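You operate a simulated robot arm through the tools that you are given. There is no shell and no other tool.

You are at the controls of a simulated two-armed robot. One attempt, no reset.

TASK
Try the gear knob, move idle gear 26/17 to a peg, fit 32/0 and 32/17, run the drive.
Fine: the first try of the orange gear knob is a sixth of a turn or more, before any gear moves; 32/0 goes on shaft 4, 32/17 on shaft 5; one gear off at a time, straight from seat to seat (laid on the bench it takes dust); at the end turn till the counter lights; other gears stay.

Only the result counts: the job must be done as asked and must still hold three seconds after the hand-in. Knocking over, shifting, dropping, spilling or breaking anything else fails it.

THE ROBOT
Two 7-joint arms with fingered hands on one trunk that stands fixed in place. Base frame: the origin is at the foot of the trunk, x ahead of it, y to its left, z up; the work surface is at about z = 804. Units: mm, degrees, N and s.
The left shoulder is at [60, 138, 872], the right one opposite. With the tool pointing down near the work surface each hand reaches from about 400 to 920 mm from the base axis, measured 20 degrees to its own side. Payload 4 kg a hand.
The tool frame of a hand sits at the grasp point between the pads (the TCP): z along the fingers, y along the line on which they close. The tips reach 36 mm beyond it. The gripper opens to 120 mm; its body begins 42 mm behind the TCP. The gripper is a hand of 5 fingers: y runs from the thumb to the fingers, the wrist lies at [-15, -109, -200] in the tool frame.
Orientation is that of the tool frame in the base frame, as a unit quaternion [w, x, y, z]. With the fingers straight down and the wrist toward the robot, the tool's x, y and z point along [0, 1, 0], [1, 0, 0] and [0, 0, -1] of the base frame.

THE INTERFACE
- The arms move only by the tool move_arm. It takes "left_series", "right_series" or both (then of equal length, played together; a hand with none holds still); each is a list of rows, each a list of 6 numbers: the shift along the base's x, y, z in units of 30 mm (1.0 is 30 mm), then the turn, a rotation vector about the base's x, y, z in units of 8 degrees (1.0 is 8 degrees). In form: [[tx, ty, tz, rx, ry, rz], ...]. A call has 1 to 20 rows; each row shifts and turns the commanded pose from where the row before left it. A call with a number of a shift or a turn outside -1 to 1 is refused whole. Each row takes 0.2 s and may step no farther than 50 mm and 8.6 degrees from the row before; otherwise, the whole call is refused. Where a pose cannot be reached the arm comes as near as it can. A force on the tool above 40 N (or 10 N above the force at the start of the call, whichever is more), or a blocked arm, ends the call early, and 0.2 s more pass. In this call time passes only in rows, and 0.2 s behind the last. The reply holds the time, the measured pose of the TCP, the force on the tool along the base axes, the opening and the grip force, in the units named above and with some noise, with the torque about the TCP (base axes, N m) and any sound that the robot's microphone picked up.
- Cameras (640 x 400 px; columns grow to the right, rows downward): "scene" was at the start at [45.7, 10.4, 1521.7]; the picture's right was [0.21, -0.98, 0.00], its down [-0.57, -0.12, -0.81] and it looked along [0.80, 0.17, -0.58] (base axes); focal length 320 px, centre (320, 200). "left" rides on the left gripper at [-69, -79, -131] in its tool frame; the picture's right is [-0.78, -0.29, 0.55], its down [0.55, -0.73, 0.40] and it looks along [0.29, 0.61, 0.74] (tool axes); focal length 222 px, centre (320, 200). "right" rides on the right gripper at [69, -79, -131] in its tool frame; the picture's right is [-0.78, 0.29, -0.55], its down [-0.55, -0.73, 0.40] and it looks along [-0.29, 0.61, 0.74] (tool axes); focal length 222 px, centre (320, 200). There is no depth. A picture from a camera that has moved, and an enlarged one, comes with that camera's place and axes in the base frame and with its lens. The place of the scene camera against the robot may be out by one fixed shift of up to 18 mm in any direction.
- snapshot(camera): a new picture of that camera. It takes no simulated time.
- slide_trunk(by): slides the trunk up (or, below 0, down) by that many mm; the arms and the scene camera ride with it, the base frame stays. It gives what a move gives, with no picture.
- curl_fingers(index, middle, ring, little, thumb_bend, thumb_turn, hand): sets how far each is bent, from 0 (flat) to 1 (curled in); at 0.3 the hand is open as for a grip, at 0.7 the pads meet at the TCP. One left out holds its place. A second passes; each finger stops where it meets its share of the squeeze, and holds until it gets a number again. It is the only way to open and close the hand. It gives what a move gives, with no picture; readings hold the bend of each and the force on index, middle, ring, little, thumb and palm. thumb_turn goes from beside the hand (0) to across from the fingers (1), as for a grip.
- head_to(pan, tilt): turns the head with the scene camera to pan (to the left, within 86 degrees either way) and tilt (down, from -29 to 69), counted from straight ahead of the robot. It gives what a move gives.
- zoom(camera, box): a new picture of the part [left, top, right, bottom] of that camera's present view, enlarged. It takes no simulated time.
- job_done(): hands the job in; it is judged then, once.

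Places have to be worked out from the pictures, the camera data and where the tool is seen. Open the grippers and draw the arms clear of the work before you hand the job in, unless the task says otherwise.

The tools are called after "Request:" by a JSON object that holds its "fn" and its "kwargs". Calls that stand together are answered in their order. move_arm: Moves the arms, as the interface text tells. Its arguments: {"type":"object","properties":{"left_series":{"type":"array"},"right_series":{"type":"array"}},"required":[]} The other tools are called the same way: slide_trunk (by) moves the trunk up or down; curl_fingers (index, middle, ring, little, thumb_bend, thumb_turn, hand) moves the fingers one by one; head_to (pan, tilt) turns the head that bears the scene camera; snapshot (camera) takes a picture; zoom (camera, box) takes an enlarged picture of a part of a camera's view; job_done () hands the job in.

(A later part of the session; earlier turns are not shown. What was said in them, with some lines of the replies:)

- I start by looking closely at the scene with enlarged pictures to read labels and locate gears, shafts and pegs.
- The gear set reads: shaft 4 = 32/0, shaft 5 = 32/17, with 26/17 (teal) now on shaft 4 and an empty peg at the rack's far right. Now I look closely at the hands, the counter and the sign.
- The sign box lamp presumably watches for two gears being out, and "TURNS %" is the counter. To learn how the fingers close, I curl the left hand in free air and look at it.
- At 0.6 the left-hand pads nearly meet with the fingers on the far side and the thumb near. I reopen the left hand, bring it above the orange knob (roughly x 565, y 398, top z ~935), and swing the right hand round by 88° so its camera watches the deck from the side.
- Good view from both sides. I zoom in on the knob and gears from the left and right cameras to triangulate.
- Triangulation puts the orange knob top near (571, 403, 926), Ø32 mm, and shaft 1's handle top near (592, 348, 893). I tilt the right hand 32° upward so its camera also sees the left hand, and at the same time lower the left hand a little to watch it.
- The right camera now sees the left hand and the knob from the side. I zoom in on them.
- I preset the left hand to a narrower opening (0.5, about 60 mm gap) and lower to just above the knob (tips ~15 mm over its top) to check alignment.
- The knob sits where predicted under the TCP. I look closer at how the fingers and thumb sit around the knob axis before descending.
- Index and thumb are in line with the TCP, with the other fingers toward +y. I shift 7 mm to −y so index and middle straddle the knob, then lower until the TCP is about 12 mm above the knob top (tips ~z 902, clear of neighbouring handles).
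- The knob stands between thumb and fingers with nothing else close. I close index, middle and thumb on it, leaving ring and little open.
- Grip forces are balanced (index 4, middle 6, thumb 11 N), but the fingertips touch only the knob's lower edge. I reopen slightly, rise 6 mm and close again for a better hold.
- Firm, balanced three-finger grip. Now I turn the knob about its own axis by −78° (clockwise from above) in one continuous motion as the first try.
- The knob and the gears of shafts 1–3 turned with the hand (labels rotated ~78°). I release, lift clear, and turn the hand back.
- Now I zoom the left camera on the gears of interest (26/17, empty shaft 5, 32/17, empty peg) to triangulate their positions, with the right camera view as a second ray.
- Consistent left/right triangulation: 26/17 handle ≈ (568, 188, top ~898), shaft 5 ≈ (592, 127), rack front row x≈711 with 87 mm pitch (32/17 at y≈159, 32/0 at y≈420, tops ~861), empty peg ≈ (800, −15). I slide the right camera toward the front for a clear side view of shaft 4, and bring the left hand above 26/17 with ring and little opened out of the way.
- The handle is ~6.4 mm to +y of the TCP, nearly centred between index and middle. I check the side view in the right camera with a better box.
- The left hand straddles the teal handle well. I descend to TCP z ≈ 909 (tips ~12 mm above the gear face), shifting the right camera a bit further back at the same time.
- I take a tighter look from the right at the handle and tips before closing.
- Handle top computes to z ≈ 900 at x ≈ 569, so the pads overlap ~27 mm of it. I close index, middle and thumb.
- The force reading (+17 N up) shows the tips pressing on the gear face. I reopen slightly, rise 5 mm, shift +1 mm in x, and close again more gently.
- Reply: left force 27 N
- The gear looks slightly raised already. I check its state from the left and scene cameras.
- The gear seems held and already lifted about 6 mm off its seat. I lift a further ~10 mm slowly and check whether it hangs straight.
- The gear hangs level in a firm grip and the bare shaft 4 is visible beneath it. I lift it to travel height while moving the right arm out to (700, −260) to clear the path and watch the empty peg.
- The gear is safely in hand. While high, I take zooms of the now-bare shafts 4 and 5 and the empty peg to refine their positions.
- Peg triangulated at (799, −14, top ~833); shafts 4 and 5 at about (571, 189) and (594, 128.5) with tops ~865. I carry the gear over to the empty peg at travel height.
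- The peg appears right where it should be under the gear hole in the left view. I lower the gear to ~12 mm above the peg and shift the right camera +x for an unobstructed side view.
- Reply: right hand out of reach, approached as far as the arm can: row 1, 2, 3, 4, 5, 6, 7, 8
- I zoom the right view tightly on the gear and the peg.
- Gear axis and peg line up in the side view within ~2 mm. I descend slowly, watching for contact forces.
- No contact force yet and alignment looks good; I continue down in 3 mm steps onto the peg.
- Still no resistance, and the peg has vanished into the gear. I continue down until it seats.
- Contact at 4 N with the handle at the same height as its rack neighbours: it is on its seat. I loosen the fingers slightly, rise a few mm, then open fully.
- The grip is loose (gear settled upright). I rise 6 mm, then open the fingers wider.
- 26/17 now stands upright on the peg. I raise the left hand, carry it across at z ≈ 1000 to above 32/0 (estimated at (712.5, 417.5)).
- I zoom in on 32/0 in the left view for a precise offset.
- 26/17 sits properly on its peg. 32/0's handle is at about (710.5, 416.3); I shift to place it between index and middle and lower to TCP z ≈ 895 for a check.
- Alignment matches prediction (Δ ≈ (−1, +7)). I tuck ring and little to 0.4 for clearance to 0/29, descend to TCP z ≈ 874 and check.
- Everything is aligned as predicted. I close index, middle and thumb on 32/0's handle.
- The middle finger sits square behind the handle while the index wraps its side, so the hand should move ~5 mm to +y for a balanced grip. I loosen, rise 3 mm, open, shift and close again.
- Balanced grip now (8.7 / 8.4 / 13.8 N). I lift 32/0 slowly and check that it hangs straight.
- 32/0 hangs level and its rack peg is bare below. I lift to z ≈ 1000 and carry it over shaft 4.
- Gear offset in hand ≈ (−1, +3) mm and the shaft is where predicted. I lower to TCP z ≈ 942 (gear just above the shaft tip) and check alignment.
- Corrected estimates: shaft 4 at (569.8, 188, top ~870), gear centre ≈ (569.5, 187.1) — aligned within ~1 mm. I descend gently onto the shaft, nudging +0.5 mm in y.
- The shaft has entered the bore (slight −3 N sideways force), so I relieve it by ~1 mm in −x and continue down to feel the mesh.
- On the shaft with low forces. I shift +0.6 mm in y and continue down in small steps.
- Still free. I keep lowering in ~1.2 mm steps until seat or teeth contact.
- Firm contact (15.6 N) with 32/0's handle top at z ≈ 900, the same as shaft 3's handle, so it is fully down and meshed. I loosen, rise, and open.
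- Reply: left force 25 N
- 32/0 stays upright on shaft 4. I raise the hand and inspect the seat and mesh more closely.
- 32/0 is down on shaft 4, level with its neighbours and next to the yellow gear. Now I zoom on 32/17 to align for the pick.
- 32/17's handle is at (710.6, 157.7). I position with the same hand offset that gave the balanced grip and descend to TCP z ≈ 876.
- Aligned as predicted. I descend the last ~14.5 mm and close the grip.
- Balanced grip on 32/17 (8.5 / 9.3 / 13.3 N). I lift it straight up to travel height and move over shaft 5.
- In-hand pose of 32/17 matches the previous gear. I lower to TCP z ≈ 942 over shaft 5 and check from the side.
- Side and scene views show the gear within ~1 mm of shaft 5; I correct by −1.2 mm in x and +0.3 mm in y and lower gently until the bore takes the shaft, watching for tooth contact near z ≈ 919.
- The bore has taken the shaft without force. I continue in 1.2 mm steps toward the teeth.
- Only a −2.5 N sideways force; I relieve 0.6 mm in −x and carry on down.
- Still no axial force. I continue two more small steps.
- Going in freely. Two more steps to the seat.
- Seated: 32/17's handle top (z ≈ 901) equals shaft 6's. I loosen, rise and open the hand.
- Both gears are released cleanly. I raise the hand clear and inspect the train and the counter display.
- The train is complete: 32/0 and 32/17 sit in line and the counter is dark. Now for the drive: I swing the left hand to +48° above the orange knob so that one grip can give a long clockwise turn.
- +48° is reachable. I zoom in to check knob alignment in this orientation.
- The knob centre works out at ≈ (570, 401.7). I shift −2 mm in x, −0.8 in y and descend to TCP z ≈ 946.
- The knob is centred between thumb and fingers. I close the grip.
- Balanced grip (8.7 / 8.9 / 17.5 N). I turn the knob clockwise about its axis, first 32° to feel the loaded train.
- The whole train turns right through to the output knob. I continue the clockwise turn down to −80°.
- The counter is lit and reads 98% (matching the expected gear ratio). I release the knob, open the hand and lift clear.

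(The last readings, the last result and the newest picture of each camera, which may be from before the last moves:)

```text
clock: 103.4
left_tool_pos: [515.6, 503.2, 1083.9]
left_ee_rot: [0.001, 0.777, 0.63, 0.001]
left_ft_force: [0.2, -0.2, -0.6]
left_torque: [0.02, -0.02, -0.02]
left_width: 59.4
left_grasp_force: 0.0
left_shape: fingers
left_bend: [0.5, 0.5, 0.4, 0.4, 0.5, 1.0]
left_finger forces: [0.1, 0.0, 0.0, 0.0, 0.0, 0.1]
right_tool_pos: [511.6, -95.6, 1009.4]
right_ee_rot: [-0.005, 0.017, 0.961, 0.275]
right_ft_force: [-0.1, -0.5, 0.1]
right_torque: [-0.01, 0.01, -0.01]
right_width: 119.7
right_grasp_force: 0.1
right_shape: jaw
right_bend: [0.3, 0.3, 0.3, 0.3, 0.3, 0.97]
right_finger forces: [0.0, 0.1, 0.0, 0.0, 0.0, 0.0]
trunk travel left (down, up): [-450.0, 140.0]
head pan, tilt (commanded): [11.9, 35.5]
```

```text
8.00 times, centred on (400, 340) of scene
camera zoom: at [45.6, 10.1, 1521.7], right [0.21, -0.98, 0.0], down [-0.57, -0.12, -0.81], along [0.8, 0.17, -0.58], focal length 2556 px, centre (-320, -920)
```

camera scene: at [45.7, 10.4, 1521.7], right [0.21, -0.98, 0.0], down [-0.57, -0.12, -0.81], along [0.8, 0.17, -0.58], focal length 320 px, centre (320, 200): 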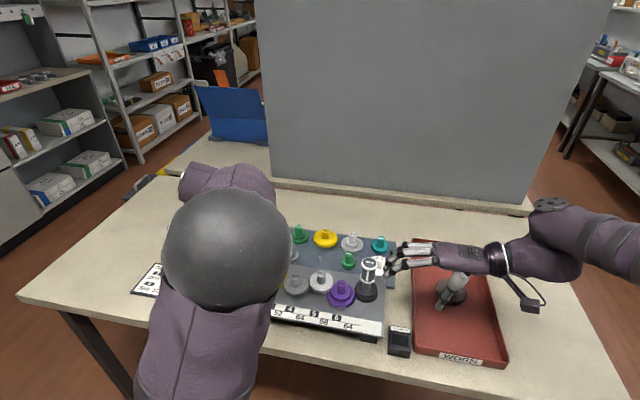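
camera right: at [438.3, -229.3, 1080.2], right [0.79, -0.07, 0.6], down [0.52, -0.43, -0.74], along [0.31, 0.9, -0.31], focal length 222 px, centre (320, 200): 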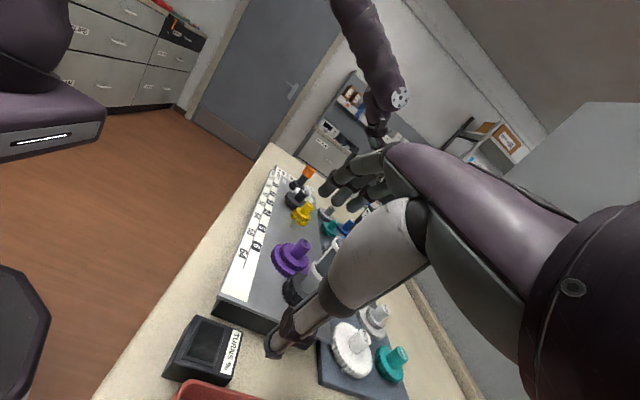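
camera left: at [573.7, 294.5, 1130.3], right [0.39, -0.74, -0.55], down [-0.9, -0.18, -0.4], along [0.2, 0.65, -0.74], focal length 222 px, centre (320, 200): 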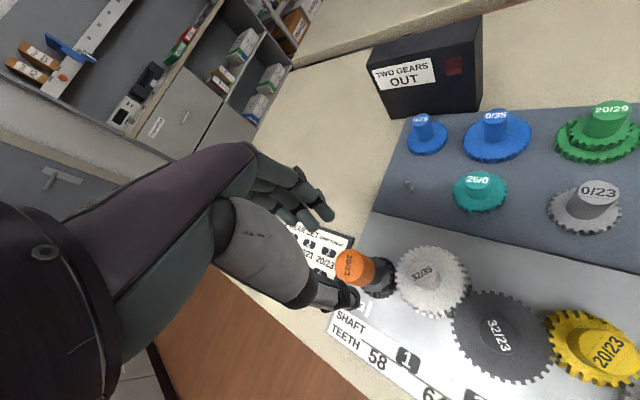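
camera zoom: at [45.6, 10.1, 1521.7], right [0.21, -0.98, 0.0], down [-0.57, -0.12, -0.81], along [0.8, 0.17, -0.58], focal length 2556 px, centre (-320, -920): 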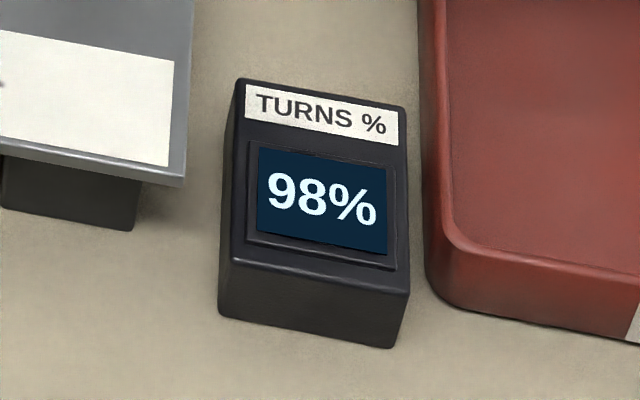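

The counter stays lit at 98% and all gears stand in place. I open the left hand fully and draw the right arm up and away from the work.

Request:
{"fn": "curl_fingers", "kwargs": {"hand": "left", "index": 0.3, "middle": 0.3, "ring": 0.3, "little": 0.3, "thumb_bend": 0.3}}

Request:
{"fn": "move_arm", "kwargs": {"left_series": [[0, 0.3, 0.5, 0, 0, 0], [0, 0.3, 0.5, 0, 0, 0], [0, 0.3, 0.5, 0, 0, 0], [0, 0, 0.5, 0, 0, 0], [0, 0, 0, 0, 0, 0], [0, 0, 0, 0, 0, 0], [0, 0, 0, 0, 0, 0], [0, 0, 0, 0, 0, 0]], "right_series": [[0, 0, 0.8, 0, 0, 0], [0, 0, 0.8, 0, 0, 0], [0, -0.5, 0.8, 0, 0, 0], [0, -0.8, 0.5, 0, 0, 0], [0, -0.9, 0.3, 0, 0, 0], [0, -0.9, 0, 0, 0, 0], [0, -0.9, 0, 0, 0, 0], [0, -0.5, 0, 0, 0, 0]]}}

Request:
{"fn": "snapshot", "kwargs": {"camera": "scene"}}

Request:
{"fn": "zoom", "kwargs": {"camera": "scene", "box": [190, 200, 410, 330]}}

Request:
{"fn": "zoom", "kwargs": {"camera": "scene", "box": [375, 315, 425, 365]}}

```text
clock: 104.4
left_tool_pos: [514.8, 503.1, 1085.7]
left_ee_rot: [0.0, 0.777, 0.629, 0.0]
left_ft_force: [-0.8, 0.1, -0.4]
left_torque: [-0.02, -0.03, 0.03]
left_width: 118.5
left_grasp_force: 0.1
left_shape: fingers
left_bend: [0.3, 0.3, 0.3, 0.3, 0.3, 0.97]
left_finger forces: [0.0, 0.1, 0.0, 0.0, 0.1, 0.0]
right_tool_pos: [512.1, -95.6, 1008.8]
right_ee_rot: [-0.006, 0.016, 0.961, 0.276]
right_ft_force: [-0.5, -0.6, -1.0]
right_torque: [0.0, 0.02, 0.0]
right_width: 119.7
right_grasp_force: 0.1
right_shape: jaw
right_bend: [0.3, 0.3, 0.3, 0.3, 0.3, 0.97]
right_finger forces: [0.0, 0.0, 0.0, 0.1, 0.1, 0.0]
trunk travel left (down, up): [-450.0, 140.0]
head pan, tilt (commanded): [11.9, 35.5]
```

```text
clock: 106.2
left_tool_pos: [515.5, 531.6, 1145.0]
left_ee_rot: [0.0, 0.777, 0.629, 0.0]
left_ft_force: [1.1, -0.4, -0.2]
left_torque: [0.02, -0.02, 0.03]
left_width: 118.9
left_grasp_force: 0.0
left_shape: fingers
left_bend: [0.3, 0.3, 0.3, 0.3, 0.3, 0.97]
left_finger forces: [0.1, 0.0, 0.1, 0.0, 0.1, 0.1]
right_tool_pos: [509.9, -231.1, 1106.2]
right_ee_rot: [-0.005, 0.016, 0.961, 0.276]
right_ft_force: [0.0, -0.4, 0.2]
right_torque: [0.0, 0.04, -0.01]
right_width: 120.0
right_grasp_force: 0.1
right_shape: jaw
right_bend: [0.3, 0.3, 0.3, 0.3, 0.3, 0.97]
right_finger forces: [0.0, 0.1, 0.0, 0.0, 0.1, 0.0]
trunk travel left (down, up): [-450.0, 140.0]
head pan, tilt (commanded): [11.9, 35.5]
```

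```text
taken
camera scene: at [45.7, 10.3, 1521.7], right [0.21, -0.98, 0.0], down [-0.57, -0.12, -0.81], along [0.8, 0.17, -0.58], focal length 320 px, centre (320, 200)
```

scene: 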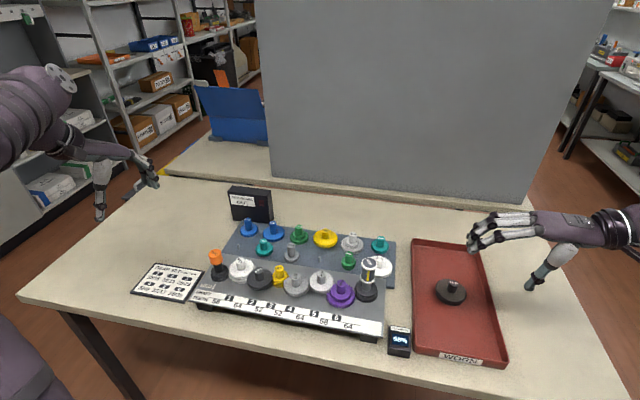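

```text
2.91 times, centred on (300, 265) of scene
camera zoom: at [45.7, 10.3, 1521.7], right [0.21, -0.98, 0.0], down [-0.57, -0.12, -0.81], along [0.8, 0.17, -0.58], focal length 929 px, centre (378, 11)
```

zoom: 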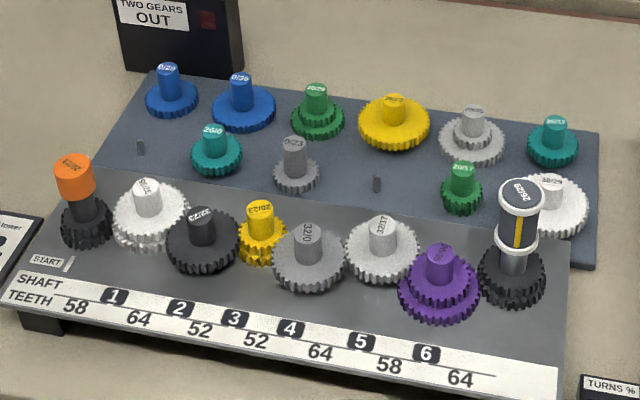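

```text
8.00 times, centred on (400, 340) of scene
camera zoom: at [45.7, 10.3, 1521.7], right [0.21, -0.98, 0.0], down [-0.57, -0.12, -0.81], along [0.8, 0.17, -0.58], focal length 2556 px, centre (-320, -920)
```

zoom: 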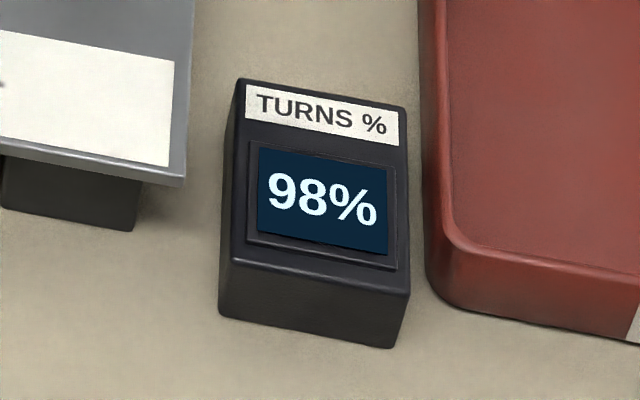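

26/17 is on its peg, 32/0 is on shaft 4 and 32/17 on shaft 5. The counter is lit at 98%, the "two gears out" lamp is dark, and both open hands are clear. I hand the job in.

Request:
{"fn": "job_done", "kwargs": {}}

```text
The job is handed in.
```

The job is done and handed in. The drive turns right through to the output knob, and the counter is lit and reads 98%.

- **Knob try:** before any gear moved, I turned the orange knob about 78° clockwise in one go, more than a sixth of a turn.
- **Idle gear:** 26/17 went straight from shaft 4 to the empty peg at the far right of the rack.
- **New gears:** 32/0 went from its rack peg to shaft 4, then 32/17 from its peg to shaft 5. Each went straight from seat to seat, one gear off at a time, and the "two gears out" lamp was dark each time I looked.
- **Final run:** about 128° of knob turn brought the counter on. It was still lit in the last picture before hand-in.

The last pictures show no other gear moved or knocked over, and both hands are open and clear of the work.
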